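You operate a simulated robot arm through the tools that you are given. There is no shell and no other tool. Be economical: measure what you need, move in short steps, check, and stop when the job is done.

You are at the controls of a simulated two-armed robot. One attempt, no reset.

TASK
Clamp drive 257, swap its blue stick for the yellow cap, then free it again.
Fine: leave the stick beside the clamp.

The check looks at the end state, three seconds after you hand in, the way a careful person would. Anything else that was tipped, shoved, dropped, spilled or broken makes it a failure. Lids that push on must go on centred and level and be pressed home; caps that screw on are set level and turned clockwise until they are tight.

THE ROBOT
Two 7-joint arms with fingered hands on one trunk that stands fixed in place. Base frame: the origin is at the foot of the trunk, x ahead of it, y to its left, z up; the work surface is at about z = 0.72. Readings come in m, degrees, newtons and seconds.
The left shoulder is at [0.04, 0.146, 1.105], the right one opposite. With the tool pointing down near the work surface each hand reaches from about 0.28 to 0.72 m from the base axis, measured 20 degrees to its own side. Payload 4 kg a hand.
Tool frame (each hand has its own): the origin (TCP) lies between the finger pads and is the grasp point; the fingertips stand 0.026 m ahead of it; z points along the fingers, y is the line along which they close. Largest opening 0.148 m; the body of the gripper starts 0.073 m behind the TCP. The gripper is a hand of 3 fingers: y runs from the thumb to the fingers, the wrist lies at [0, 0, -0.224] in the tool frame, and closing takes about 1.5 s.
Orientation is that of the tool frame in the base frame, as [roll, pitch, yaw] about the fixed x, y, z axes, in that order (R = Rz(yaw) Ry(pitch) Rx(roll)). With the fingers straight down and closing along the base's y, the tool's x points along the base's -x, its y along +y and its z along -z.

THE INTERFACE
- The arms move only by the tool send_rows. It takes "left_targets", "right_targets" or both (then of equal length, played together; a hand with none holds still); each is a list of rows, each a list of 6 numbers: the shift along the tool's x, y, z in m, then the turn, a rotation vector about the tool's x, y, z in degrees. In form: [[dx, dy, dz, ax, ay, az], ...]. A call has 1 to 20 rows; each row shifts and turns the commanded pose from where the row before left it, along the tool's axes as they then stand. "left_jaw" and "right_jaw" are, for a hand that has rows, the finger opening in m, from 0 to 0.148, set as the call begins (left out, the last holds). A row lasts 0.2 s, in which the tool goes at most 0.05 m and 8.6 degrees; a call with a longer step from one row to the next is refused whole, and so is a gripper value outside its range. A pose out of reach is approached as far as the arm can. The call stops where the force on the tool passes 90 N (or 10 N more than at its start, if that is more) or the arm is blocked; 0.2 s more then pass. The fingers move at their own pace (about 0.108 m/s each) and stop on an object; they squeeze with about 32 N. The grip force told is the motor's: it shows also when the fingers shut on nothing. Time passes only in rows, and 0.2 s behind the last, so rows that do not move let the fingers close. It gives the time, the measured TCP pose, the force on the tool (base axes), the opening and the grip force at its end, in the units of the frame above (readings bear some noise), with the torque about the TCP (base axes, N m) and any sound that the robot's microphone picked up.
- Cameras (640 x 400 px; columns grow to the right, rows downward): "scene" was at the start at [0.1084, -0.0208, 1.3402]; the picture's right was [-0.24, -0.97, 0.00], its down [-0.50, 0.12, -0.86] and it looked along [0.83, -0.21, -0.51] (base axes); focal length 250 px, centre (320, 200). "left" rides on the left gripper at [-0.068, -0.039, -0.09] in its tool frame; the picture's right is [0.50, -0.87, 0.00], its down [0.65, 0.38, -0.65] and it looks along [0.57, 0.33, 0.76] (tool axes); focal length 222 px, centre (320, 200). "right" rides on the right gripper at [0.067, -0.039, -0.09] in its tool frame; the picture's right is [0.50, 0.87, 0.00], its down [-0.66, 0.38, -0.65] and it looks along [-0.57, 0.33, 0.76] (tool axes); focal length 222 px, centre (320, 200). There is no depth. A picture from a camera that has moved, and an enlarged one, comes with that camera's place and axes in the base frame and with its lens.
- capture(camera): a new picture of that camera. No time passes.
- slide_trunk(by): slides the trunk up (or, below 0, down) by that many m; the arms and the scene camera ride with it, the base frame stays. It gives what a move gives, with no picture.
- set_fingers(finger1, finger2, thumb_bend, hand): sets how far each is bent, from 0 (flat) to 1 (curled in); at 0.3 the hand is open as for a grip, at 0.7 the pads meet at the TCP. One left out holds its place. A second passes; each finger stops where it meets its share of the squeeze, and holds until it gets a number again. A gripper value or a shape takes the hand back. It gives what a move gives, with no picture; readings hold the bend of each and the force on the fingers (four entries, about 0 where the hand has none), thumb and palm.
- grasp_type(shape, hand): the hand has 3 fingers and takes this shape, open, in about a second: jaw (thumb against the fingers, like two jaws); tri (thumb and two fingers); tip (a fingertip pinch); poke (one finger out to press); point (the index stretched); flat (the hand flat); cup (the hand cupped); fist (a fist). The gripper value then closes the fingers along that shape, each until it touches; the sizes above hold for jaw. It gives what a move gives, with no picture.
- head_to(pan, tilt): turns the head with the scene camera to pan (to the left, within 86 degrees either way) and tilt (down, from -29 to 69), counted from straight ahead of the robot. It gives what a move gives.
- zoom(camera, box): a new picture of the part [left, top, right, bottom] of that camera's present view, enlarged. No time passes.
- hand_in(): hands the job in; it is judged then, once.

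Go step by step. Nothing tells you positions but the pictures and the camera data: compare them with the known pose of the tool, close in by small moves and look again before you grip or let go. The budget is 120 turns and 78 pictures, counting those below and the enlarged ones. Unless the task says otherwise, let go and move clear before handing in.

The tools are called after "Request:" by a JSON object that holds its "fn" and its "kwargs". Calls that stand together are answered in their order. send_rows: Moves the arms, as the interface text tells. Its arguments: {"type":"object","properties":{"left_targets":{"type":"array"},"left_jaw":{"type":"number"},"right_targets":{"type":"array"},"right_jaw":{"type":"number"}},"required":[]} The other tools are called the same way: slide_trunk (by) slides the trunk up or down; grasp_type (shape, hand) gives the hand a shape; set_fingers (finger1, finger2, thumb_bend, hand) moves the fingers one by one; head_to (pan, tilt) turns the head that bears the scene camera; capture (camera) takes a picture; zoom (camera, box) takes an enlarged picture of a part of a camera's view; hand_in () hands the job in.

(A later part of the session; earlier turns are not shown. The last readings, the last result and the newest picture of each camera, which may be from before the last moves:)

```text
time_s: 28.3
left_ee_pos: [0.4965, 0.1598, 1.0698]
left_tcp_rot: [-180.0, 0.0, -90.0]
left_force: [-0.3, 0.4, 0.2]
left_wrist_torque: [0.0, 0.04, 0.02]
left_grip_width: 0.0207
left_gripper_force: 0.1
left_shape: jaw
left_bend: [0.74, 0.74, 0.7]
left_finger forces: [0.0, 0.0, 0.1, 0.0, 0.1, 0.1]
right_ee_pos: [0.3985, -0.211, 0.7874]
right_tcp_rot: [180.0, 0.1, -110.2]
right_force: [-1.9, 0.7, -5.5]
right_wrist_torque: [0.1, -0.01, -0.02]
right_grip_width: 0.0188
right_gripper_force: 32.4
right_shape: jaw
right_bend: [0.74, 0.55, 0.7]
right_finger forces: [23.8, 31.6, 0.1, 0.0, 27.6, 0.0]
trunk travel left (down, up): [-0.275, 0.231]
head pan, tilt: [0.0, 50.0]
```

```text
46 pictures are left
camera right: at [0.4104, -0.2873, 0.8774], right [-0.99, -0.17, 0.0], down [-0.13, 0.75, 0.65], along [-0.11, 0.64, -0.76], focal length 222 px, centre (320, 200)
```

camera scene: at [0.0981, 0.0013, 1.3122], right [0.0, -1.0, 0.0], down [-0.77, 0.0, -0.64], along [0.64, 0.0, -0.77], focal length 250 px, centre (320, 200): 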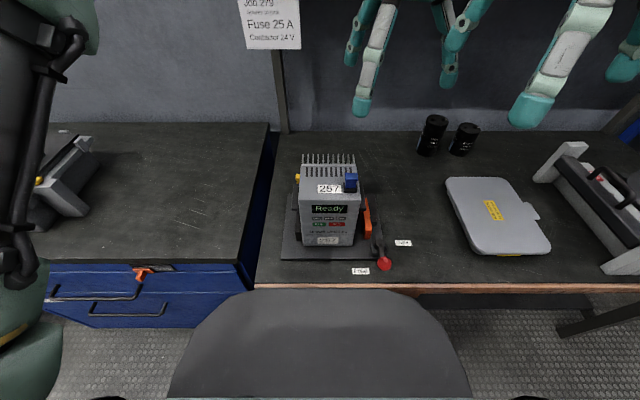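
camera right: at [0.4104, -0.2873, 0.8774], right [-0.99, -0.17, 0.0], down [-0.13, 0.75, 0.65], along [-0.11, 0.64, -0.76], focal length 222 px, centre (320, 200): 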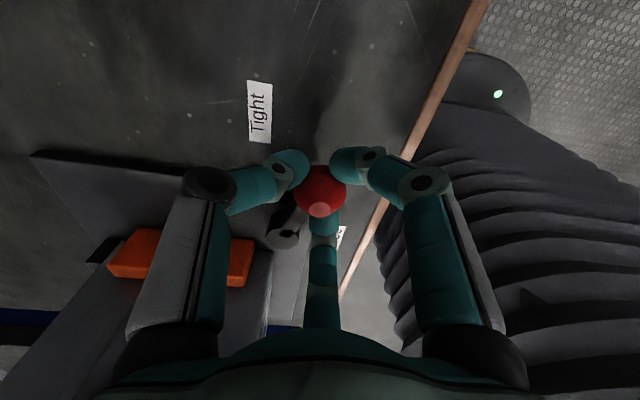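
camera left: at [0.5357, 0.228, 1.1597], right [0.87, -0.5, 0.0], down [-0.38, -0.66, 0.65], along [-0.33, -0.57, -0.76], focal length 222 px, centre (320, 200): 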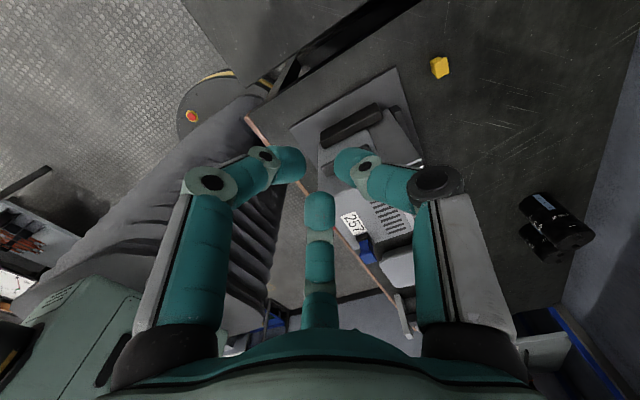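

The ball is now firmly held by all three fingers. Swinging on in steps.

Request:
{"fn": "send_rows", "kwargs": {"right_targets": [[-0.0006, -0.0086, 0, 0, 0, -8.2], [-0.0006, -0.0086, 0, 0, 0, -8.2], [0, 0, 0, 0, 0, 0]]}}

Request:
{"fn": "send_rows", "kwargs": {"right_targets": [[-0.0006, -0.0086, 0, 0, 0, -8.2], [0, 0, 0, 0, 0, 0]]}}

Request:
{"fn": "zoom", "kwargs": {"camera": "scene", "box": [290, 160, 450, 290]}}

```text
time_s: 29.1
left_ee_pos: [0.495, 0.16, 1.071]
left_tcp_rot: [-179.9, 0.0, -90.0]
left_force: [-1.4, -0.2, 0.6]
left_wrist_torque: [0.0, -0.02, -0.04]
left_grip_width: 0.0203
left_gripper_force: 0.1
left_shape: jaw
left_bend: [0.74, 0.74, 0.7]
left_finger forces: [0.0, 0.0, 0.0, 0.1, 0.0, 0.1]
right_ee_pos: [0.4065, -0.2139, 0.7867]
right_tcp_rot: [179.1, -0.1, -93.7]
right_force: [-35.2, 1.9, -11.1]
right_wrist_torque: [0.27, 0.71, 0.06]
right_grip_width: 0.0175
right_gripper_force: 31.8
right_shape: jaw
right_bend: [0.73, 0.51, 0.7]
right_finger forces: [29.6, 42.4, 0.1, 0.1, 18.4, 0.1]
trunk travel left (down, up): [-0.275, 0.231]
head pan, tilt: [0.0, 50.0]
```

```text
time_s: 29.7
left_ee_pos: [0.4929, 0.1604, 1.0726]
left_tcp_rot: [-179.8, 0.0, -90.0]
left_force: [-0.2, -0.7, 0.3]
left_wrist_torque: [-0.02, 0.03, 0.01]
left_grip_width: 0.0204
left_gripper_force: 0.0
left_shape: jaw
left_bend: [0.74, 0.74, 0.7]
left_finger forces: [0.0, 0.0, 0.0, 0.0, 0.0, 0.0]
right_ee_pos: [0.4128, -0.2132, 0.7866]
right_tcp_rot: [178.8, 0.1, -85.4]
right_force: [-44.3, 3.2, -7.5]
right_wrist_torque: [0.36, 0.86, 0.19]
right_grip_width: 0.0175
right_gripper_force: 31.8
right_shape: jaw
right_bend: [0.73, 0.49, 0.72]
right_finger forces: [30.0, 42.8, 0.0, 0.1, 15.4, 0.0]
trunk travel left (down, up): [-0.275, 0.231]
head pan, tilt: [0.0, 50.0]
```

```text
3.08 times, centred on (370, 225) of scene
camera zoom: at [0.0927, 0.0008, 1.3125], right [0.0, -1.0, 0.0], down [-0.76, 0.0, -0.65], along [0.65, 0.0, -0.76], focal length 768 px, centre (166, 123)
```

zoom: 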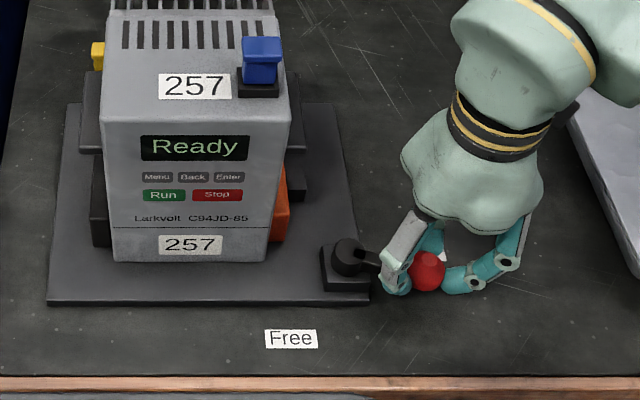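

At 44 N the lever no longer moves and the orange jaw is against the drive, so it's tight. I'll ease back, open and lift clear.

Request:
{"fn": "send_rows", "kwargs": {"right_targets": [[0.0006, 0.0086, 0, 0, 0, 8.2], [0.0006, 0.0086, 0, 0, 0, 8.2], [0.0006, 0.0086, 0, 0, 0, 8.2], [0, 0, 0, 0, 0, 0]]}}

Request:
{"fn": "send_rows", "kwargs": {"right_targets": [[0, 0, 0, 0, 0, 0], [0, 0, 0, 0, 0, 0], [0, 0, 0, 0, 0, 0], [0, 0, -0.03, 0, 0, 0], [0, 0, -0.04, 0, 0, 0], [0, 0, -0.04, 0, 0, 0], [0, 0, -0.04, 0, 0, 0], [0, 0, -0.04, 0, 0, 0]], "right_jaw": 0.06}}

Request:
{"fn": "capture", "kwargs": {"camera": "right"}}

```text
time_s: 30.7
left_ee_pos: [0.4989, 0.1606, 1.0689]
left_tcp_rot: [179.9, -0.2, -90.0]
left_force: [0.6, -0.5, 0.4]
left_wrist_torque: [-0.02, -0.02, 0.0]
left_grip_width: 0.0203
left_gripper_force: 0.1
left_shape: jaw
left_bend: [0.74, 0.74, 0.7]
left_finger forces: [0.0, 0.1, 0.0, 0.0, 0.0, 0.0]
right_ee_pos: [0.3993, -0.2128, 0.7882]
right_tcp_rot: [-179.7, 0.2, -110.3]
right_force: [5.0, 10.2, -11.9]
right_wrist_torque: [0.09, -0.18, 0.05]
right_grip_width: 0.0188
right_gripper_force: 32.3
right_shape: jaw
right_bend: [0.73, 0.53, 0.72]
right_finger forces: [21.3, 32.1, 0.0, 0.1, 29.1, 0.0]
trunk travel left (down, up): [-0.275, 0.231]
head pan, tilt: [0.0, 50.0]
```

```text
time_s: 32.5
left_ee_pos: [0.4959, 0.1607, 1.0706]
left_tcp_rot: [-180.0, 0.0, -89.9]
left_force: [0.7, 0.7, -0.2]
left_wrist_torque: [-0.01, 0.03, 0.03]
left_grip_width: 0.0204
left_gripper_force: 0.1
left_shape: jaw
left_bend: [0.74, 0.74, 0.7]
left_finger forces: [0.0, 0.1, 0.0, 0.0, 0.1, 0.1]
right_ee_pos: [0.3971, -0.2142, 0.9792]
right_tcp_rot: [-180.0, 0.0, -110.1]
right_force: [0.3, 0.7, 0.1]
right_wrist_torque: [0.0, -0.01, -0.04]
right_grip_width: 0.0598
right_gripper_force: 0.1
right_shape: jaw
right_bend: [0.77, 0.77, 0.7]
right_finger forces: [0.0, 0.0, 0.0, 0.1, 0.0, 0.1]
trunk travel left (down, up): [-0.275, 0.231]
head pan, tilt: [0.0, 50.0]
```

```text
44 pictures are left
camera right: at [0.411, -0.2907, 1.0708], right [-0.99, -0.17, 0.0], down [-0.13, 0.75, 0.65], along [-0.11, 0.64, -0.76], focal length 222 px, centre (320, 200)
```

right: 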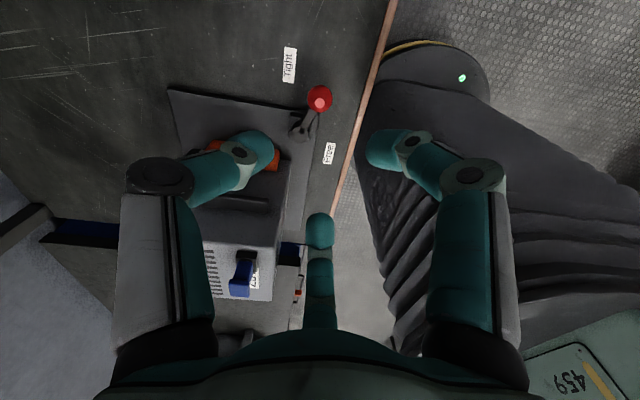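

The knob stays near (0.398, -0.207) at Tight. Next I'll clear the left hand sideways and hover the right hand over the blue stick.

Request:
{"fn": "send_rows", "kwargs": {"left_targets": [[-0.04, 0, 0, 0, 0, 0], [-0.04, 0, 0, 0, 0, 0], [-0.04, 0, 0, 0, 0, 0], [0, 0, 0, 0, 0, 0]], "right_targets": [[0, 0, -0.03, 0, 0, 7.8], [0, 0, -0.03, 0, 0, 7.8], [0, 0, -0.03, 0, 0, 7.8], [0, 0, 0, 0, 0, 7.8]]}}

Request:
{"fn": "send_rows", "kwargs": {"right_targets": [[0, 0, 0, 0, 0, 7.8], [0, 0, 0, 0, 0, 7.8], [0, 0, 0, 0, 0, 7.8], [0, 0, 0, 0, 0, 7.8], [0, 0, 0, 0, 0, 7.7], [-0.014, 0.038, 0, 0, 0, 0], [-0.014, 0.038, 0, 0, 0, 0], [-0.014, 0.038, 0, 0, 0, 0], [-0.014, 0.038, 0, 0, 0, 0], [0, 0, 0, 0, 0, 0]]}}

Request:
{"fn": "capture", "kwargs": {"camera": "right"}}

```text
time_s: 33.5
left_ee_pos: [0.496, 0.2795, 1.0669]
left_tcp_rot: [-180.0, 0.1, -90.0]
left_force: [0.4, -0.1, -1.1]
left_wrist_torque: [0.01, -0.02, 0.0]
left_grip_width: 0.0202
left_gripper_force: 0.1
left_shape: jaw
left_bend: [0.74, 0.74, 0.7]
left_finger forces: [0.1, 0.0, 0.0, 0.0, 0.0, 0.0]
right_ee_pos: [0.3958, -0.2139, 1.0668]
right_tcp_rot: [179.9, 0.1, -141.5]
right_force: [-0.4, -0.1, 0.1]
right_wrist_torque: [0.0, 0.0, 0.02]
right_grip_width: 0.0595
right_gripper_force: 0.1
right_shape: jaw
right_bend: [0.77, 0.77, 0.7]
right_finger forces: [0.0, 0.0, 0.1, 0.1, 0.0, 0.0]
trunk travel left (down, up): [-0.275, 0.231]
head pan, tilt: [0.0, 50.0]
```

```text
time_s: 35.7
left_ee_pos: [0.4953, 0.2775, 1.0684]
left_tcp_rot: [180.0, 0.0, -90.0]
left_force: [-0.2, -0.7, 0.1]
left_wrist_torque: [0.04, -0.02, 0.02]
left_grip_width: 0.0202
left_gripper_force: 0.0
left_shape: jaw
left_bend: [0.74, 0.74, 0.7]
left_finger forces: [0.0, 0.0, 0.0, 0.0, 0.0, 0.0]
right_ee_pos: [0.454, -0.0606, 1.0668]
right_tcp_rot: [179.9, 0.0, 179.7]
right_force: [0.5, -0.4, 0.2]
right_wrist_torque: [-0.02, 0.01, 0.02]
right_grip_width: 0.0598
right_gripper_force: 0.1
right_shape: jaw
right_bend: [0.77, 0.77, 0.7]
right_finger forces: [0.1, 0.1, 0.1, 0.1, 0.0, 0.0]
trunk travel left (down, up): [-0.275, 0.231]
head pan, tilt: [0.0, 50.0]
```

```text
43 pictures are left
camera right: at [0.3864, -0.1004, 1.1566], right [-0.5, 0.87, 0.0], down [0.66, 0.37, 0.65], along [0.57, 0.33, -0.76], focal length 222 px, centre (320, 200)
```

right: 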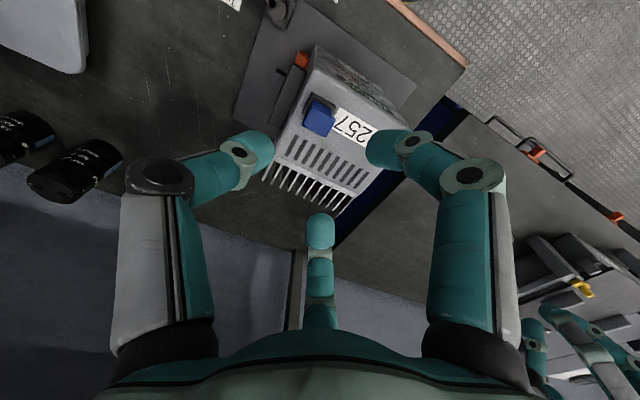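

Request:
{"fn": "zoom", "kwargs": {"camera": "right", "box": [270, 70, 390, 160]}}

Request:
{"fn": "zoom", "kwargs": {"camera": "scene", "box": [290, 140, 400, 220]}}

```text
4.44 times, centred on (330, 115) of right
camera zoom: at [0.3864, -0.1004, 1.1566], right [-0.5, 0.87, 0.0], down [0.66, 0.37, 0.65], along [0.57, 0.33, -0.76], focal length 987 px, centre (276, 578)
```

zoom: 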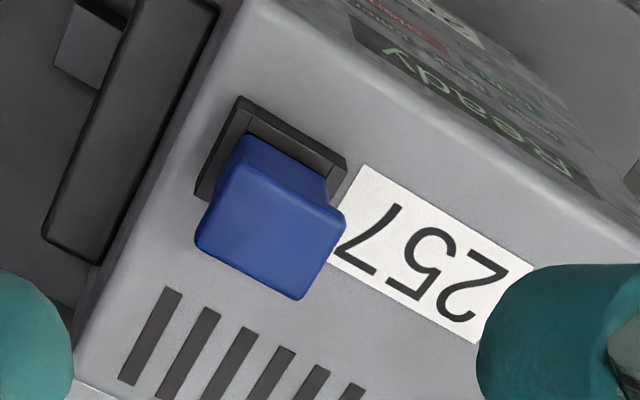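

```text
5.00 times, centred on (345, 180) of scene
camera zoom: at [0.0977, -0.0002, 1.3122], right [0.0, -1.0, 0.0], down [-0.77, 0.0, -0.64], along [0.64, 0.0, -0.77], focal length 1248 px, centre (195, 300)
```

zoom: 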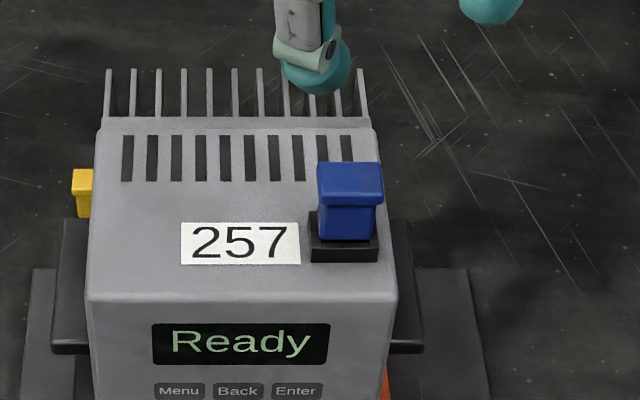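

Both views agree: the stick's lip is centred at (0.4535, -0.062) with its top at z ≈ 0.961. I'll descend around it.

Request:
{"fn": "send_rows", "kwargs": {"right_targets": [[0, -0.0014, 0.04, 0, 0, 0], [0, 0, 0.03, 0, 0, 0], [0, 0, 0.015, 0, 0, 0], [0, 0, 0.013, 0, 0, 0], [0, 0, 0, 0, 0, 0]]}}

Request:
{"fn": "capture", "kwargs": {"camera": "right"}}

Request:
{"fn": "zoom", "kwargs": {"camera": "scene", "box": [290, 140, 400, 220]}}

```text
time_s: 36.9
left_ee_pos: [0.4965, 0.2793, 1.0683]
left_tcp_rot: [180.0, 0.0, -89.9]
left_force: [0.4, 0.1, -0.1]
left_wrist_torque: [-0.01, -0.01, 0.01]
left_grip_width: 0.0204
left_gripper_force: 0.0
left_shape: jaw
left_bend: [0.74, 0.74, 0.7]
left_finger forces: [0.0, 0.1, 0.0, 0.0, 0.1, 0.0]
right_ee_pos: [0.4539, -0.0641, 0.9697]
right_tcp_rot: [-180.0, 0.0, 179.7]
right_force: [0.7, -0.1, -0.9]
right_wrist_torque: [0.03, 0.01, 0.04]
right_grip_width: 0.0598
right_gripper_force: 0.1
right_shape: jaw
right_bend: [0.77, 0.77, 0.7]
right_finger forces: [0.1, 0.0, 0.0, 0.0, 0.1, 0.1]
trunk travel left (down, up): [-0.275, 0.231]
head pan, tilt: [0.0, 50.0]
```

```text
40 pictures are left
camera right: at [0.3858, -0.1024, 1.0597], right [-0.5, 0.87, 0.0], down [0.66, 0.38, 0.65], along [0.57, 0.32, -0.76], focal length 222 px, centre (320, 200)
```

right: 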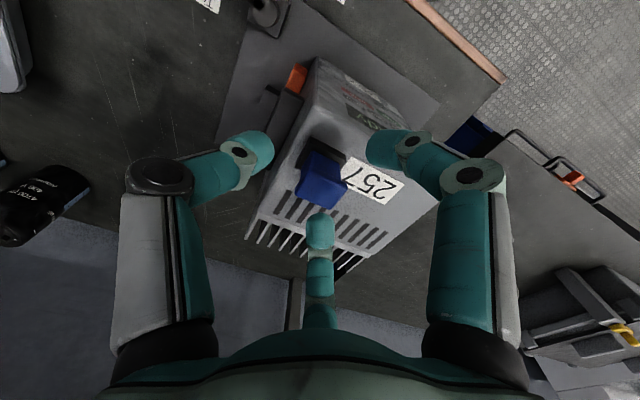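

```text
5.00 times, centred on (345, 180) of scene
camera zoom: at [0.0979, 0.0011, 1.3122], right [0.0, -1.0, 0.0], down [-0.77, 0.0, -0.64], along [0.64, 0.0, -0.77], focal length 1248 px, centre (195, 300)
```

zoom: 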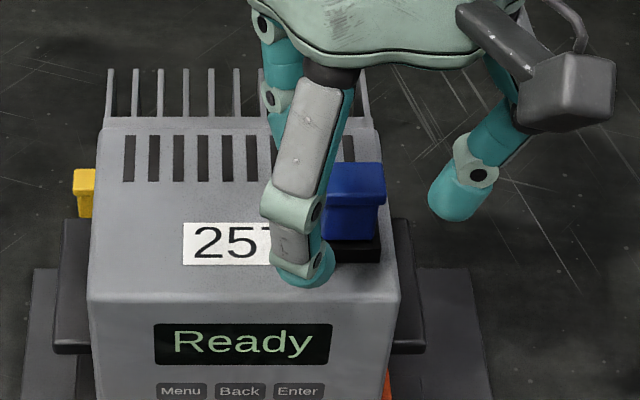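

The fingers straddle the stick above the drive's top. I'll close on it.

Request:
{"fn": "send_rows", "kwargs": {"right_targets": [[0, 0.0015, 0, 0, 0, 0], [0, 0, 0, 0, 0, 0], [0, 0, 0, 0, 0, 0], [0, 0, 0, 0, 0, 0], [0, 0, 0, 0, 0, 0]], "right_jaw": 0.0}}

Request:
{"fn": "capture", "kwargs": {"camera": "right"}}

```text
time_s: 38.1
left_ee_pos: [0.4969, 0.2792, 1.067]
left_tcp_rot: [-180.0, 0.0, -89.9]
left_force: [-0.4, -0.6, 0.6]
left_wrist_torque: [0.01, 0.02, -0.03]
left_grip_width: 0.0202
left_gripper_force: 0.1
left_shape: jaw
left_bend: [0.74, 0.74, 0.7]
left_finger forces: [0.0, 0.0, 0.0, 0.0, 0.0, 0.1]
right_ee_pos: [0.4541, -0.0611, 0.9717]
right_tcp_rot: [179.9, 0.1, 179.7]
right_force: [0.9, 0.4, -0.2]
right_wrist_torque: [-0.04, 0.0, 0.0]
right_grip_width: 0.0157
right_gripper_force: 31.6
right_shape: jaw
right_bend: [0.74, 0.74, 0.71]
right_finger forces: [25.5, 25.7, 0.0, 0.0, 28.2, 0.0]
trunk travel left (down, up): [-0.275, 0.231]
head pan, tilt: [0.0, 50.0]
heard: snap
```

```text
38 pictures are left
camera right: at [0.3863, -0.1004, 1.061], right [-0.5, 0.87, 0.0], down [0.66, 0.37, 0.66], along [0.57, 0.33, -0.76], focal length 222 px, centre (320, 200)
```

right: 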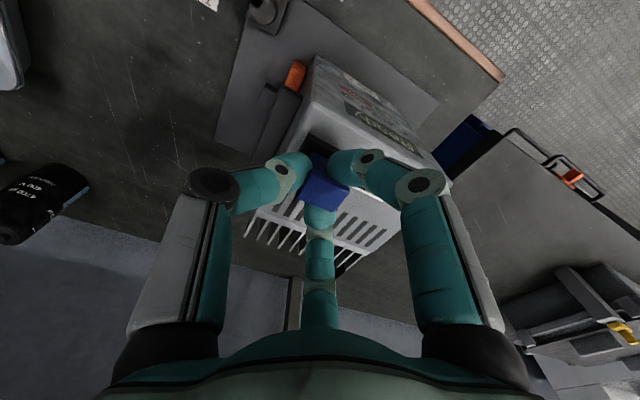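

All three fingers hold the stick and I heard a snap, possibly the stick unlatching. I'll lift straight up slowly and look.

Request:
{"fn": "send_rows", "kwargs": {"right_targets": [[0, 0, -0.005, 0, 0, 0], [0, 0, -0.01, 0, 0, 0], [0, 0, -0.02, 0, 0, 0], [0, 0, -0.03, 0, 0, 0], [0, 0, 0, 0, 0, 0]]}}

Request:
{"fn": "capture", "kwargs": {"camera": "right"}}

Request:
{"fn": "zoom", "kwargs": {"camera": "scene", "box": [280, 110, 440, 250]}}

```text
time_s: 39.3
left_ee_pos: [0.4951, 0.2786, 1.0677]
left_tcp_rot: [180.0, 0.0, -90.0]
left_force: [0.3, 0.0, -0.5]
left_wrist_torque: [0.0, -0.02, -0.02]
left_grip_width: 0.02
left_gripper_force: 0.1
left_shape: jaw
left_bend: [0.74, 0.74, 0.7]
left_finger forces: [0.1, 0.0, 0.0, 0.0, 0.0, 0.0]
right_ee_pos: [0.4544, -0.0619, 1.0334]
right_tcp_rot: [180.0, -0.1, 179.8]
right_force: [0.1, 0.7, 0.7]
right_wrist_torque: [-0.03, 0.0, 0.05]
right_grip_width: 0.0156
right_gripper_force: 32.1
right_shape: jaw
right_bend: [0.74, 0.74, 0.71]
right_finger forces: [25.5, 25.6, 0.1, 0.0, 28.1, 0.1]
trunk travel left (down, up): [-0.275, 0.231]
head pan, tilt: [0.0, 50.0]
```

```text
37 pictures are left
camera right: at [0.386, -0.1008, 1.1244], right [-0.5, 0.87, 0.0], down [0.66, 0.38, 0.65], along [0.57, 0.32, -0.76], focal length 222 px, centre (320, 200)
```

right: 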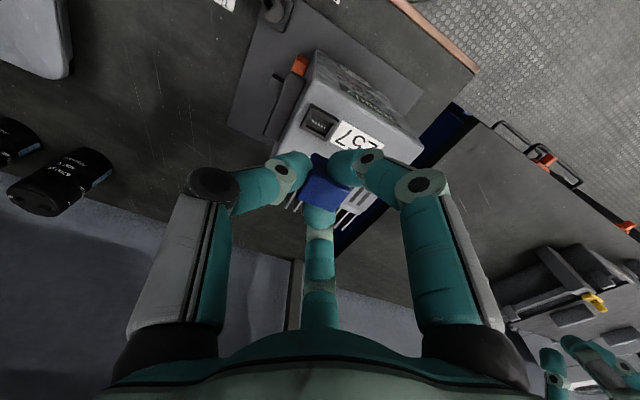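

```text
2.86 times, centred on (360, 180) of scene
camera zoom: at [0.0984, 0.0008, 1.3121], right [0.0, -1.0, 0.0], down [-0.77, 0.0, -0.64], along [0.64, 0.0, -0.77], focal length 713 px, centre (206, 257)
```

zoom: 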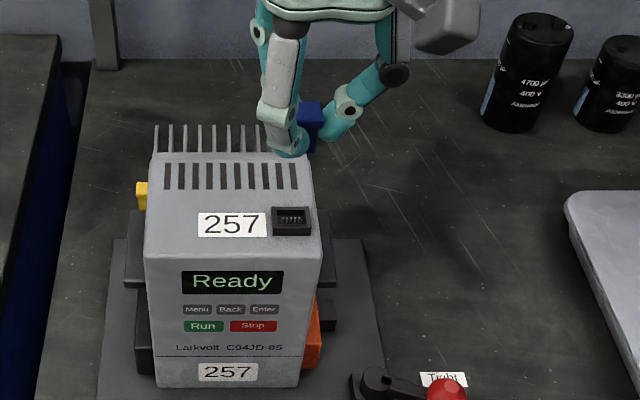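

The stick came out cleanly and the socket is empty. I'll zoom on the socket and stick to get the sizes and heights.

Request:
{"fn": "zoom", "kwargs": {"camera": "scene", "box": [335, 140, 375, 175]}}

Request:
{"fn": "zoom", "kwargs": {"camera": "right", "box": [280, 90, 360, 150]}}

```text
11.43 times, centred on (355, 158) of scene
camera zoom: at [0.0984, 0.0008, 1.3121], right [0.0, -1.0, 0.0], down [-0.77, 0.0, -0.64], along [0.64, 0.0, -0.77], focal length 2853 px, centre (-80, 686)
```

zoom: 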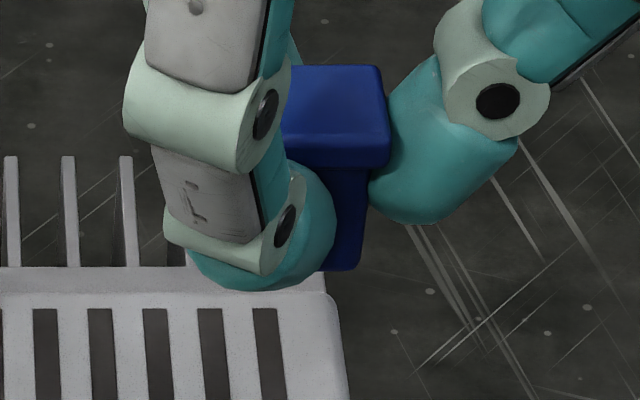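

```text
6.67 times, centred on (320, 120) of right
camera zoom: at [0.386, -0.1008, 1.1244], right [-0.5, 0.87, 0.0], down [0.66, 0.38, 0.65], along [0.57, 0.32, -0.76], focal length 1481 px, centre (320, 733)
```

zoom: 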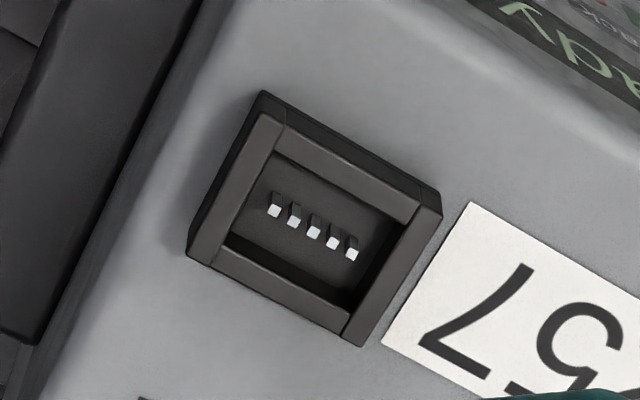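

Socket top centre is about (0.455, -0.062, 0.927). I'll carry the stick to a clear spot right of the clamp, near (0.55, -0.25), and begin lowering.

Request:
{"fn": "send_rows", "kwargs": {"right_targets": [[0, -0.045, 0, 0, 0, 0], [-0.02, -0.045, 0, 0, 0, 0], [-0.025, -0.04, 0, 0, 0, 0], [-0.025, -0.04, 0, 0, 0, 0], [-0.025, -0.018, 0, 0, 0, 0], [0, 0, 0.045, 0, 0, 0], [0, 0, 0.045, 0, 0, 0], [0, 0, 0.045, 0, 0, 0], [0, 0, 0.045, 0, 0, 0], [0, 0, 0.03, 0, 0, 0], [0, 0, 0.02, 0, 0, 0], [0, 0, 0, 0, 0, 0]]}}

Request:
{"fn": "capture", "kwargs": {"camera": "right"}}

Request:
{"fn": "zoom", "kwargs": {"camera": "scene", "box": [350, 150, 470, 260]}}

```text
time_s: 41.9
left_ee_pos: [0.4951, 0.2789, 1.0688]
left_tcp_rot: [-180.0, 0.0, -89.9]
left_force: [-0.2, 0.4, -0.6]
left_wrist_torque: [0.0, -0.01, 0.0]
left_grip_width: 0.0204
left_gripper_force: 0.0
left_shape: jaw
left_bend: [0.74, 0.74, 0.7]
left_finger forces: [0.0, 0.1, 0.1, 0.1, 0.0, 0.0]
right_ee_pos: [0.5496, -0.2527, 0.804]
right_tcp_rot: [-179.9, 0.0, 179.8]
right_force: [-1.1, 0.4, -0.8]
right_wrist_torque: [-0.02, 0.0, 0.0]
right_grip_width: 0.0153
right_gripper_force: 31.1
right_shape: jaw
right_bend: [0.74, 0.74, 0.71]
right_finger forces: [25.4, 25.8, 0.0, 0.0, 28.0, 0.1]
trunk travel left (down, up): [-0.275, 0.231]
head pan, tilt: [0.0, 50.0]
```

```text
33 pictures are left
camera right: at [0.48, -0.2903, 0.8942], right [-0.5, 0.87, 0.0], down [0.66, 0.38, 0.65], along [0.57, 0.32, -0.76], focal length 222 px, centre (320, 200)
```

right: 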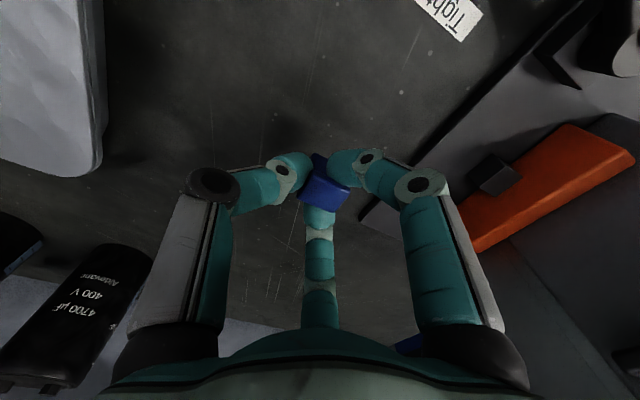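

```text
3.64 times, centred on (410, 205) of scene
camera zoom: at [0.0979, 0.001, 1.3122], right [0.0, -1.0, 0.0], down [-0.77, 0.0, -0.64], along [0.64, 0.0, -0.77], focal length 908 px, centre (-7, 182)
```

zoom: 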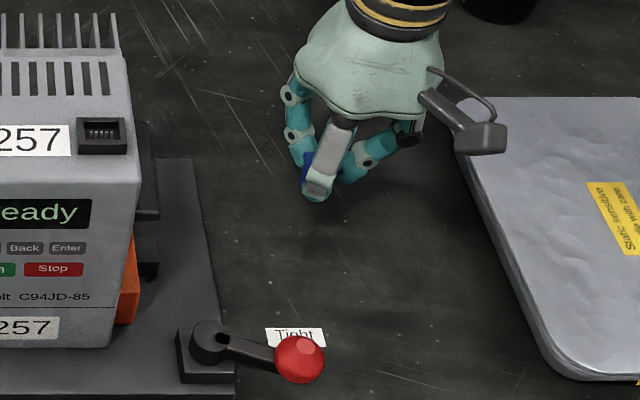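

Clear of case and clamp. I'll lower in small steps, watching for table contact.

Request:
{"fn": "send_rows", "kwargs": {"right_targets": [[0, 0, 0.01, 0, 0, 0], [0, 0, 0.008, 0, 0, 0], [0, 0, 0, 0, 0, 0]]}}

Request:
{"fn": "send_rows", "kwargs": {"right_targets": [[0, 0, 0.004, 0, 0, 0], [0, 0, 0, 0, 0, 0]]}}

Request:
{"fn": "send_rows", "kwargs": {"right_targets": [[0, 0, 0.004, 0, 0, 0], [0, 0, 0, 0, 0, 0]]}}

```text
time_s: 42.7
left_ee_pos: [0.4952, 0.2807, 1.0684]
left_tcp_rot: [-180.0, 0.0, -89.8]
left_force: [-0.5, -0.3, 0.2]
left_wrist_torque: [0.02, 0.0, 0.03]
left_grip_width: 0.0203
left_gripper_force: 0.0
left_shape: jaw
left_bend: [0.74, 0.74, 0.7]
left_finger forces: [0.0, 0.1, 0.1, 0.0, 0.0, 0.1]
right_ee_pos: [0.5478, -0.2509, 0.7864]
right_tcp_rot: [-180.0, -0.1, 179.7]
right_force: [0.6, -0.6, 0.8]
right_wrist_torque: [0.0, 0.01, -0.05]
right_grip_width: 0.0153
right_gripper_force: 32.0
right_shape: jaw
right_bend: [0.74, 0.74, 0.71]
right_finger forces: [25.3, 25.8, 0.1, 0.0, 27.9, 0.0]
trunk travel left (down, up): [-0.275, 0.231]
head pan, tilt: [0.0, 50.0]
```

```text
time_s: 43.3
left_ee_pos: [0.4965, 0.2804, 1.0676]
left_tcp_rot: [179.9, 0.1, -89.9]
left_force: [-0.6, -1.1, 0.7]
left_wrist_torque: [-0.02, 0.0, 0.0]
left_grip_width: 0.0204
left_gripper_force: 0.1
left_shape: jaw
left_bend: [0.74, 0.74, 0.7]
left_finger forces: [0.1, 0.0, 0.1, 0.1, 0.0, 0.1]
right_ee_pos: [0.5478, -0.2506, 0.7823]
right_tcp_rot: [-179.9, 0.1, 179.8]
right_force: [-0.5, 0.3, -1.2]
right_wrist_torque: [-0.02, 0.0, 0.02]
right_grip_width: 0.0153
right_gripper_force: 31.7
right_shape: jaw
right_bend: [0.74, 0.74, 0.71]
right_finger forces: [25.4, 25.8, 0.1, 0.0, 27.8, 0.0]
trunk travel left (down, up): [-0.275, 0.231]
head pan, tilt: [0.0, 50.0]
```

```text
time_s: 43.9
left_ee_pos: [0.4969, 0.2802, 1.0679]
left_tcp_rot: [-180.0, 0.0, -89.9]
left_force: [0.0, -0.3, -0.5]
left_wrist_torque: [-0.03, 0.0, -0.04]
left_grip_width: 0.0199
left_gripper_force: 0.1
left_shape: jaw
left_bend: [0.74, 0.74, 0.7]
left_finger forces: [0.1, 0.0, 0.0, 0.0, 0.0, 0.1]
right_ee_pos: [0.5482, -0.2511, 0.7782]
right_tcp_rot: [180.0, 0.1, 179.6]
right_force: [0.4, 0.8, -0.8]
right_wrist_torque: [-0.04, -0.05, -0.01]
right_grip_width: 0.0154
right_gripper_force: 32.1
right_shape: jaw
right_bend: [0.74, 0.74, 0.71]
right_finger forces: [25.4, 25.8, 0.1, 0.1, 27.9, 0.0]
trunk travel left (down, up): [-0.275, 0.231]
head pan, tilt: [0.0, 50.0]
```

No contact yet; continuing down in small steps.

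Request:
{"fn": "send_rows", "kwargs": {"right_targets": [[0, 0, 0.004, 0, 0, 0], [0, 0, 0, 0, 0, 0]]}}

Request:
{"fn": "send_rows", "kwargs": {"right_targets": [[0, 0, 0.003, 0, 0, 0], [0, 0, 0, 0, 0, 0]]}}

Request:
{"fn": "send_rows", "kwargs": {"right_targets": [[0, 0, 0.003, 0, 0, 0], [0, 0, 0, 0, 0, 0]]}}

```text
time_s: 44.5
left_ee_pos: [0.4965, 0.2788, 1.0673]
left_tcp_rot: [180.0, 0.0, -89.9]
left_force: [0.1, 0.1, 0.2]
left_wrist_torque: [-0.01, 0.01, -0.03]
left_grip_width: 0.0202
left_gripper_force: 0.0
left_shape: jaw
left_bend: [0.74, 0.74, 0.7]
left_finger forces: [0.0, 0.0, 0.1, 0.0, 0.0, 0.1]
right_ee_pos: [0.5481, -0.2502, 0.7741]
right_tcp_rot: [179.9, 0.1, 179.9]
right_force: [-0.1, 0.3, -0.2]
right_wrist_torque: [-0.02, -0.01, 0.0]
right_grip_width: 0.0155
right_gripper_force: 32.1
right_shape: jaw
right_bend: [0.74, 0.74, 0.71]
right_finger forces: [25.4, 25.7, 0.0, 0.0, 27.8, 0.0]
trunk travel left (down, up): [-0.275, 0.231]
head pan, tilt: [0.0, 50.0]
```

```text
time_s: 45.1
left_ee_pos: [0.4966, 0.2784, 1.0684]
left_tcp_rot: [180.0, 0.1, -89.9]
left_force: [0.0, -0.5, 0.4]
left_wrist_torque: [0.02, 0.01, 0.0]
left_grip_width: 0.0203
left_gripper_force: 0.1
left_shape: jaw
left_bend: [0.74, 0.74, 0.7]
left_finger forces: [0.1, 0.0, 0.1, 0.1, 0.1, 0.0]
right_ee_pos: [0.5469, -0.2508, 0.7718]
right_tcp_rot: [-179.9, 0.0, 179.7]
right_force: [0.5, -0.3, -0.5]
right_wrist_torque: [-0.04, 0.01, 0.02]
right_grip_width: 0.0154
right_gripper_force: 32.0
right_shape: jaw
right_bend: [0.74, 0.74, 0.71]
right_finger forces: [25.4, 25.7, 0.0, 0.0, 27.9, 0.0]
trunk travel left (down, up): [-0.275, 0.231]
head pan, tilt: [0.0, 50.0]
```

```text
time_s: 45.7
left_ee_pos: [0.4952, 0.2798, 1.0679]
left_tcp_rot: [-180.0, 0.0, -89.9]
left_force: [0.6, -0.4, -1.0]
left_wrist_torque: [0.0, 0.01, 0.02]
left_grip_width: 0.0199
left_gripper_force: 0.0
left_shape: jaw
left_bend: [0.74, 0.74, 0.7]
left_finger forces: [0.0, 0.0, 0.0, 0.0, 0.0, 0.0]
right_ee_pos: [0.5475, -0.2513, 0.7673]
right_tcp_rot: [-180.0, 0.0, 179.7]
right_force: [0.0, -0.6, 0.2]
right_wrist_torque: [0.01, 0.0, 0.02]
right_grip_width: 0.0154
right_gripper_force: 32.3
right_shape: jaw
right_bend: [0.74, 0.74, 0.71]
right_finger forces: [25.4, 25.9, 0.0, 0.1, 27.9, 0.0]
trunk travel left (down, up): [-0.275, 0.231]
head pan, tilt: [0.0, 50.0]
```

Still no contact; lowering further in 3 mm steps.

Request:
{"fn": "send_rows", "kwargs": {"right_targets": [[0, 0, 0.003, 0, 0, 0], [0, 0, 0, 0, 0, 0]]}}

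Request:
{"fn": "send_rows", "kwargs": {"right_targets": [[0, 0, 0.003, 0, 0, 0], [0, 0, 0, 0, 0, 0]]}}

Request:
{"fn": "zoom", "kwargs": {"camera": "scene", "box": [370, 165, 430, 215]}}

```text
time_s: 46.3
left_ee_pos: [0.4967, 0.2803, 1.0685]
left_tcp_rot: [179.9, 0.0, -89.8]
left_force: [0.0, -0.2, 0.4]
left_wrist_torque: [-0.01, -0.01, 0.03]
left_grip_width: 0.0201
left_gripper_force: 0.0
left_shape: jaw
left_bend: [0.74, 0.74, 0.7]
left_finger forces: [0.0, 0.0, 0.1, 0.0, 0.0, 0.0]
right_ee_pos: [0.5479, -0.2515, 0.7644]
right_tcp_rot: [180.0, 0.0, 179.8]
right_force: [-0.6, 0.4, 0.3]
right_wrist_torque: [-0.03, 0.02, -0.01]
right_grip_width: 0.0153
right_gripper_force: 32.4
right_shape: jaw
right_bend: [0.74, 0.74, 0.71]
right_finger forces: [25.4, 25.8, 0.1, 0.1, 27.8, 0.1]
trunk travel left (down, up): [-0.275, 0.231]
head pan, tilt: [0.0, 50.0]
```

```text
time_s: 46.9
left_ee_pos: [0.4961, 0.2807, 1.0687]
left_tcp_rot: [179.9, 0.0, -90.0]
left_force: [0.3, 0.4, 0.0]
left_wrist_torque: [-0.02, 0.0, -0.03]
left_grip_width: 0.0206
left_gripper_force: 0.0
left_shape: jaw
left_bend: [0.74, 0.74, 0.7]
left_finger forces: [0.1, 0.0, 0.0, 0.0, 0.0, 0.1]
right_ee_pos: [0.5469, -0.2495, 0.7627]
right_tcp_rot: [-180.0, 0.0, 179.8]
right_force: [-0.6, 0.3, 1.3]
right_wrist_torque: [0.02, -0.03, 0.02]
right_grip_width: 0.0156
right_gripper_force: 32.3
right_shape: jaw
right_bend: [0.74, 0.74, 0.71]
right_finger forces: [25.4, 25.8, 0.0, 0.0, 27.8, 0.0]
trunk travel left (down, up): [-0.275, 0.231]
head pan, tilt: [0.0, 50.0]
```

```text
8.00 times, centred on (400, 190) of scene
camera zoom: at [0.0981, 0.001, 1.3121], right [0.0, -1.0, 0.0], down [-0.77, 0.0, -0.64], along [0.64, 0.0, -0.77], focal length 1997 px, centre (-320, 280)
```

zoom: 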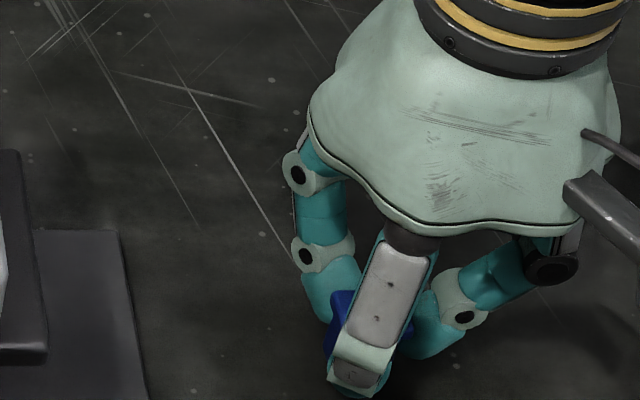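

Close now; a few more small steps.

Request:
{"fn": "send_rows", "kwargs": {"right_targets": [[0, 0, 0.002, 0, 0, 0], [0, 0, 0, 0, 0, 0]]}}

Request:
{"fn": "send_rows", "kwargs": {"right_targets": [[0, 0, 0.002, 0, 0, 0], [0, 0, 0, 0, 0, 0]]}}

Request:
{"fn": "send_rows", "kwargs": {"right_targets": [[0, 0, 0.002, 0, 0, 0], [0, 0, 0, 0, 0, 0]]}}

```text
time_s: 47.5
left_ee_pos: [0.4965, 0.2807, 1.0676]
left_tcp_rot: [-179.9, 0.1, -90.0]
left_force: [-0.9, 0.2, 0.1]
left_wrist_torque: [0.01, 0.03, 0.01]
left_grip_width: 0.0202
left_gripper_force: 0.0
left_shape: jaw
left_bend: [0.74, 0.74, 0.7]
left_finger forces: [0.1, 0.0, 0.0, 0.1, 0.0, 0.0]
right_ee_pos: [0.5481, -0.2509, 0.7605]
right_tcp_rot: [180.0, 0.0, 179.8]
right_force: [0.5, -0.3, -0.3]
right_wrist_torque: [-0.03, 0.06, 0.05]
right_grip_width: 0.0155
right_gripper_force: 32.0
right_shape: jaw
right_bend: [0.74, 0.74, 0.71]
right_finger forces: [25.5, 25.8, 0.1, 0.0, 27.8, 0.0]
trunk travel left (down, up): [-0.275, 0.231]
head pan, tilt: [0.0, 50.0]
```

```text
time_s: 48.1
left_ee_pos: [0.4962, 0.2784, 1.0677]
left_tcp_rot: [-180.0, 0.0, -89.8]
left_force: [-0.1, 0.1, 0.4]
left_wrist_torque: [-0.01, 0.03, -0.03]
left_grip_width: 0.0201
left_gripper_force: 0.0
left_shape: jaw
left_bend: [0.74, 0.74, 0.7]
left_finger forces: [0.0, 0.0, 0.0, 0.0, 0.0, 0.1]
right_ee_pos: [0.5474, -0.2509, 0.7578]
right_tcp_rot: [-180.0, 0.0, 179.7]
right_force: [-0.9, 0.2, -1.0]
right_wrist_torque: [0.01, -0.02, 0.0]
right_grip_width: 0.0155
right_gripper_force: 32.7
right_shape: jaw
right_bend: [0.74, 0.74, 0.71]
right_finger forces: [25.4, 25.7, 0.1, 0.0, 27.8, 0.1]
trunk travel left (down, up): [-0.275, 0.231]
head pan, tilt: [0.0, 50.0]
```

```text
time_s: 48.7
left_ee_pos: [0.4959, 0.2792, 1.0678]
left_tcp_rot: [180.0, 0.0, -89.9]
left_force: [-0.6, -0.3, -0.1]
left_wrist_torque: [-0.01, 0.01, -0.02]
left_grip_width: 0.0204
left_gripper_force: 0.0
left_shape: jaw
left_bend: [0.74, 0.74, 0.7]
left_finger forces: [0.1, 0.0, 0.0, 0.0, 0.0, 0.0]
right_ee_pos: [0.5484, -0.2507, 0.7559]
right_tcp_rot: [180.0, 0.0, 179.8]
right_force: [-0.1, -0.8, -0.1]
right_wrist_torque: [0.02, 0.03, -0.03]
right_grip_width: 0.0155
right_gripper_force: 32.0
right_shape: jaw
right_bend: [0.74, 0.74, 0.71]
right_finger forces: [25.3, 25.9, 0.1, 0.0, 27.8, 0.0]
trunk travel left (down, up): [-0.275, 0.231]
head pan, tilt: [0.0, 50.0]
```

Still free, with fingertips near z 0.73. Continuing carefully.

Request:
{"fn": "send_rows", "kwargs": {"right_targets": [[0, 0, 0.002, 0, 0, 0], [0, 0, 0, 0, 0, 0]]}}

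Request:
{"fn": "send_rows", "kwargs": {"right_targets": [[0, 0, 0.002, 0, 0, 0], [0, 0, 0, 0, 0, 0]]}}

Request:
{"fn": "capture", "kwargs": {"camera": "right"}}

```text
time_s: 49.3
left_ee_pos: [0.4964, 0.2792, 1.0678]
left_tcp_rot: [180.0, 0.0, -90.0]
left_force: [-0.1, -0.4, 0.1]
left_wrist_torque: [-0.02, 0.0, 0.01]
left_grip_width: 0.02
left_gripper_force: 0.2
left_shape: jaw
left_bend: [0.74, 0.74, 0.7]
left_finger forces: [0.0, 0.0, 0.0, 0.0, 0.0, 0.0]
right_ee_pos: [0.5475, -0.2503, 0.7543]
right_tcp_rot: [180.0, 0.0, 179.8]
right_force: [0.4, -0.9, 6.9]
right_wrist_torque: [0.05, -0.01, -0.01]
right_grip_width: 0.0156
right_gripper_force: 31.9
right_shape: jaw
right_bend: [0.74, 0.74, 0.71]
right_finger forces: [26.1, 26.7, 0.1, 0.1, 29.9, 0.0]
trunk travel left (down, up): [-0.275, 0.231]
head pan, tilt: [0.0, 50.0]
```

```text
time_s: 49.9
left_ee_pos: [0.495, 0.2805, 1.0686]
left_tcp_rot: [-179.9, -0.1, -90.0]
left_force: [-0.2, 0.4, -1.4]
left_wrist_torque: [-0.02, 0.01, 0.03]
left_grip_width: 0.0201
left_gripper_force: 0.0
left_shape: jaw
left_bend: [0.74, 0.74, 0.7]
left_finger forces: [0.0, 0.0, 0.0, 0.0, 0.1, 0.0]
right_ee_pos: [0.5483, -0.2498, 0.7537]
right_tcp_rot: [-179.9, 0.2, 179.7]
right_force: [-0.1, -4.6, 20.0]
right_wrist_torque: [-0.1, -0.03, 0.01]
right_grip_width: 0.016
right_gripper_force: 31.9
right_shape: jaw
right_bend: [0.74, 0.74, 0.71]
right_finger forces: [27.4, 28.2, 0.0, 0.1, 33.9, 0.1]
trunk travel left (down, up): [-0.275, 0.231]
head pan, tilt: [0.0, 50.0]
```

```text
30 pictures are left
camera right: at [0.479, -0.2886, 0.8442], right [-0.5, 0.87, 0.0], down [0.65, 0.37, 0.66], along [0.57, 0.32, -0.75], focal length 222 px, centre (320, 200)
```

right: 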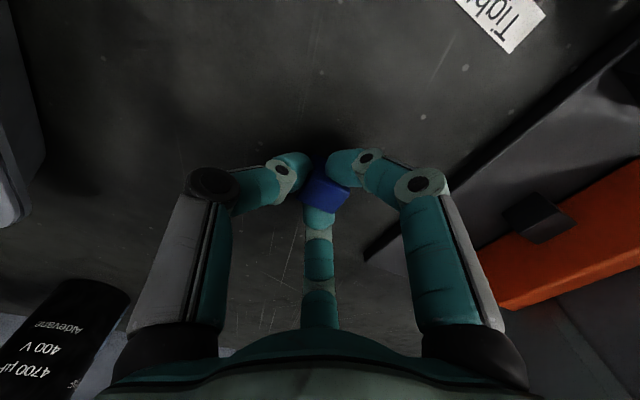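

Contact at about z 0.7545. I'll relax the push slightly, open the hand and rise.

Request:
{"fn": "send_rows", "kwargs": {"right_targets": [[0, 0, -0.0022, 0, 0, 0], [0, 0, 0, 0, 0, 0]]}}

Request:
{"fn": "send_rows", "kwargs": {"right_targets": [[0, 0, 0, 0, 0, 0], [0, 0, 0, 0, 0, 0], [0, 0, 0, 0, 0, 0], [0, 0, -0.02, 0, 0, 0], [0, 0, -0.04, 0, 0, 0], [0, 0, -0.04, 0, 0, 0], [0, 0, -0.04, 0, 0, 0], [0, 0, -0.04, 0, 0, 0]], "right_jaw": 0.08}}

Request:
{"fn": "capture", "kwargs": {"camera": "right"}}

```text
time_s: 50.5
left_ee_pos: [0.4945, 0.2785, 1.0685]
left_tcp_rot: [-180.0, 0.0, -89.9]
left_force: [-0.4, 0.2, 0.4]
left_wrist_torque: [0.01, 0.02, 0.01]
left_grip_width: 0.0204
left_gripper_force: 0.1
left_shape: jaw
left_bend: [0.74, 0.74, 0.7]
left_finger forces: [0.1, 0.0, 0.0, 0.0, 0.1, 0.1]
right_ee_pos: [0.547, -0.2509, 0.7554]
right_tcp_rot: [-180.0, 0.2, 179.8]
right_force: [2.8, -3.7, 14.2]
right_wrist_torque: [-0.05, -0.1, -0.04]
right_grip_width: 0.0158
right_gripper_force: 31.9
right_shape: jaw
right_bend: [0.74, 0.74, 0.71]
right_finger forces: [26.2, 28.9, 0.0, 0.0, 33.0, 0.1]
trunk travel left (down, up): [-0.275, 0.231]
head pan, tilt: [0.0, 50.0]
```

```text
time_s: 52.3
left_ee_pos: [0.4961, 0.2804, 1.0674]
left_tcp_rot: [-180.0, 0.0, -89.9]
left_force: [0.3, 0.7, -0.4]
left_wrist_torque: [0.01, -0.02, -0.03]
left_grip_width: 0.0202
left_gripper_force: 0.2
left_shape: jaw
left_bend: [0.74, 0.74, 0.7]
left_finger forces: [0.0, 0.0, 0.0, 0.1, 0.0, 0.0]
right_ee_pos: [0.5445, -0.2504, 0.9355]
right_tcp_rot: [-180.0, -0.1, 179.8]
right_force: [-0.5, 0.0, 0.3]
right_wrist_torque: [-0.01, 0.04, 0.02]
right_grip_width: 0.0795
right_gripper_force: 0.1
right_shape: jaw
right_bend: [0.35, 0.35, 0.7]
right_finger forces: [0.0, 0.0, 0.0, 0.0, 0.0, 0.1]
trunk travel left (down, up): [-0.275, 0.231]
head pan, tilt: [0.0, 50.0]
```

```text
29 pictures are left
camera right: at [0.4762, -0.2887, 1.0259], right [-0.5, 0.87, 0.0], down [0.66, 0.38, 0.65], along [0.57, 0.32, -0.76], focal length 222 px, centre (320, 200)
```

right: 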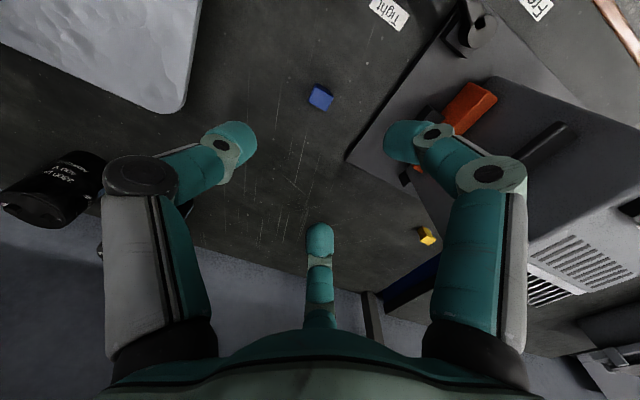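

The blue stick stands upright at about (0.545, -0.25). I'll park the right hand to the side and bring the left hand above the yellow cap.

Request:
{"fn": "send_rows", "kwargs": {"right_targets": [[0.03, -0.01, -0.03, 0, 0, 0], [0.03, -0.02, -0.03, 0, 0, 0], [0.03, -0.02, -0.03, 0, 0, 0], [0, -0.02, -0.03, 0, 0, 0], [0, 0, -0.02, 0, 0, 0], [0, 0, 0, 0, 0, 0], [0, 0, 0, 0, 0, 0], [0, 0, 0, 0, 0, 0], [0, 0, 0, 0, 0, 0], [0, 0, 0, 0, 0, 0], [0, 0, 0, 0, 0, 0]], "left_targets": [[0.0357, -0.0287, 0, 0, 0, 0], [0.0357, -0.0287, 0, 0, 0, 0], [0.0357, -0.0287, 0, 0, 0, 0], [0.0357, -0.0287, 0, 0, 0, 0], [0.0357, -0.0287, 0, 0, 0, 0], [0.0357, -0.0287, 0, 0, 0, 0], [0, 0, 0.045, 0, 0, 0], [0, 0, 0.045, 0, 0, 0], [0, 0, 0.045, 0, 0, 0], [0, 0, 0.033, 0, 0, 0], [0, 0, 0, 0, 0, 0]], "left_jaw": 0.07}}

Request:
{"fn": "capture", "kwargs": {"camera": "left"}}

```text
time_s: 54.7
left_ee_pos: [0.6427, 0.0886, 0.9025]
left_tcp_rot: [179.9, 0.0, -89.8]
left_force: [0.1, -0.7, -0.1]
left_wrist_torque: [0.02, 0.02, -0.05]
left_grip_width: 0.0699
left_gripper_force: 0.0
left_shape: jaw
left_bend: [0.38, 0.38, 0.7]
left_finger forces: [0.0, 0.0, 0.0, 0.0, 0.0, 0.0]
left hand out of reach, approached as far as the arm can: row 6
right_ee_pos: [0.4564, -0.3188, 1.0752]
right_tcp_rot: [179.9, 0.0, 179.8]
right_force: [0.2, -0.3, -0.8]
right_wrist_torque: [0.06, 0.0, -0.01]
right_grip_width: 0.0795
right_gripper_force: 0.1
right_shape: jaw
right_bend: [0.35, 0.35, 0.7]
right_finger forces: [0.1, 0.1, 0.0, 0.0, 0.0, 0.1]
trunk travel left (down, up): [-0.275, 0.231]
head pan, tilt: [0.0, 50.0]
```

```text
28 pictures are left
camera left: at [0.6819, 0.1563, 0.9918], right [0.87, -0.5, 0.0], down [-0.38, -0.66, 0.65], along [-0.33, -0.57, -0.76], focal length 222 px, centre (320, 200)
```

left: 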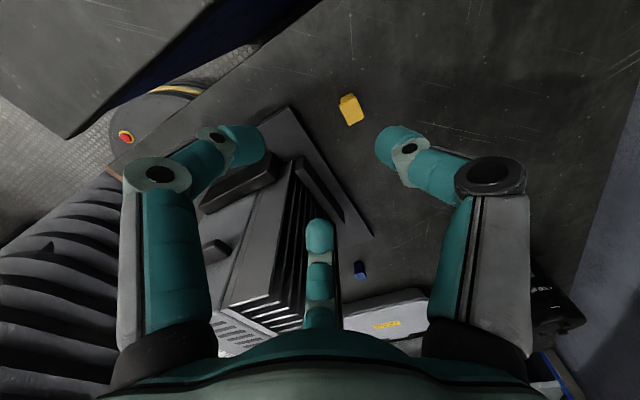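

The reach limit applied only at the higher pose; lower down it should reach. Let me zoom on the cap for its exact place and orientation.

Request:
{"fn": "zoom", "kwargs": {"camera": "left", "box": [325, 80, 375, 140]}}

Request:
{"fn": "zoom", "kwargs": {"camera": "scene", "box": [280, 150, 360, 200]}}

```text
6.67 times, centred on (350, 110) of left
camera zoom: at [0.6819, 0.1563, 0.9918], right [0.87, -0.5, 0.0], down [-0.38, -0.66, 0.65], along [-0.33, -0.57, -0.76], focal length 1481 px, centre (120, 800)
```

zoom: 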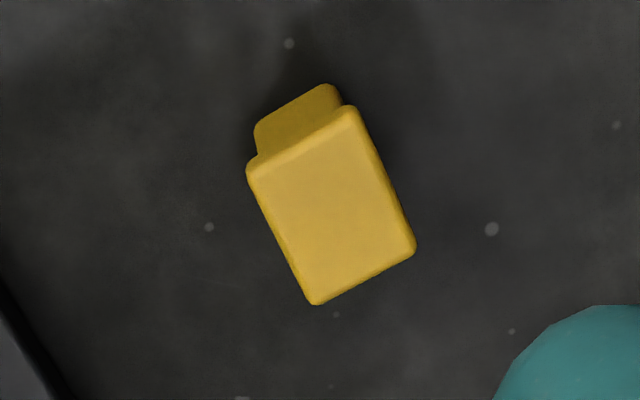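

```text
8.00 times, centred on (320, 175) of scene
camera zoom: at [0.0977, 0.0004, 1.3122], right [0.0, -1.0, 0.0], down [-0.77, 0.0, -0.64], along [0.64, 0.0, -0.77], focal length 1997 px, centre (320, 400)
```

zoom: 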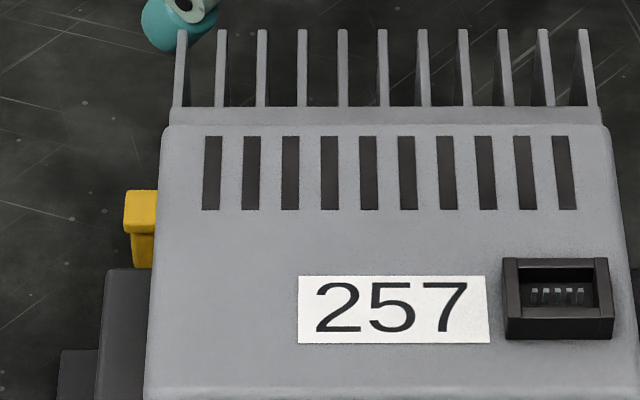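

The cap is axis-aligned (about 17 × 25 mm), its top centred at (0.669, 0.066, 0.749). I'll turn the left hand to yaw 180, as for the stick, and come above it.

Request:
{"fn": "send_rows", "kwargs": {"left_targets": [[0, 0, 0, 0, 0, 8.2], [0, 0, 0, 0, 0, 8.2], [0, 0, 0, 0, 0, 8.2], [0, 0, 0, 0, 0, 8.2], [0, 0, 0, 0, 0, 8.2], [0, 0, 0, 0, 0, 8.2], [0, 0, 0, 0, 0, 8.2], [0, 0, 0, 0, 0, 8.2], [0, 0, 0, 0, 0, 8.2], [0, 0, 0, 0, 0, 8.2], [0, 0, 0, 0, 0, 8.2], [-0.013, -0.011, 0.02, 0, 0, 0], [-0.013, -0.0115, 0.02, 0, 0, 0], [0, 0, 0.02, 0, 0, 0], [0, 0, 0, 0, 0, 0]], "left_jaw": 0.06}}

Request:
{"fn": "capture", "kwargs": {"camera": "left"}}

```text
time_s: 57.9
left_ee_pos: [0.6672, 0.0658, 0.8466]
left_tcp_rot: [180.0, 0.0, 179.8]
left_force: [0.0, 0.4, -0.1]
left_wrist_torque: [0.03, 0.0, 0.01]
left_grip_width: 0.0603
left_gripper_force: 0.1
left_shape: jaw
left_bend: [0.77, 0.77, 0.7]
left_finger forces: [0.0, 0.1, 0.1, 0.1, 0.0, 0.1]
left hand out of reach, approached as far as the arm can: row 14
right_ee_pos: [0.4576, -0.3195, 1.0746]
right_tcp_rot: [180.0, 0.1, 179.8]
right_force: [0.1, 0.4, 0.5]
right_wrist_torque: [0.0, 0.03, 0.01]
right_grip_width: 0.0795
right_gripper_force: 0.1
right_shape: jaw
right_bend: [0.35, 0.35, 0.7]
right_finger forces: [0.0, 0.1, 0.1, 0.0, 0.0, 0.0]
trunk travel left (down, up): [-0.275, 0.231]
head pan, tilt: [0.0, 50.0]
```

```text
25 pictures are left
camera left: at [0.7336, 0.0267, 0.9353], right [-0.5, -0.86, 0.0], down [-0.65, 0.38, 0.65], along [-0.57, 0.33, -0.76], focal length 222 px, centre (320, 200)
```

left: 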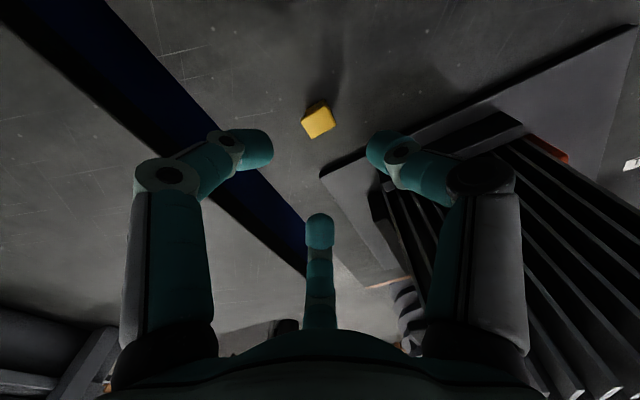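

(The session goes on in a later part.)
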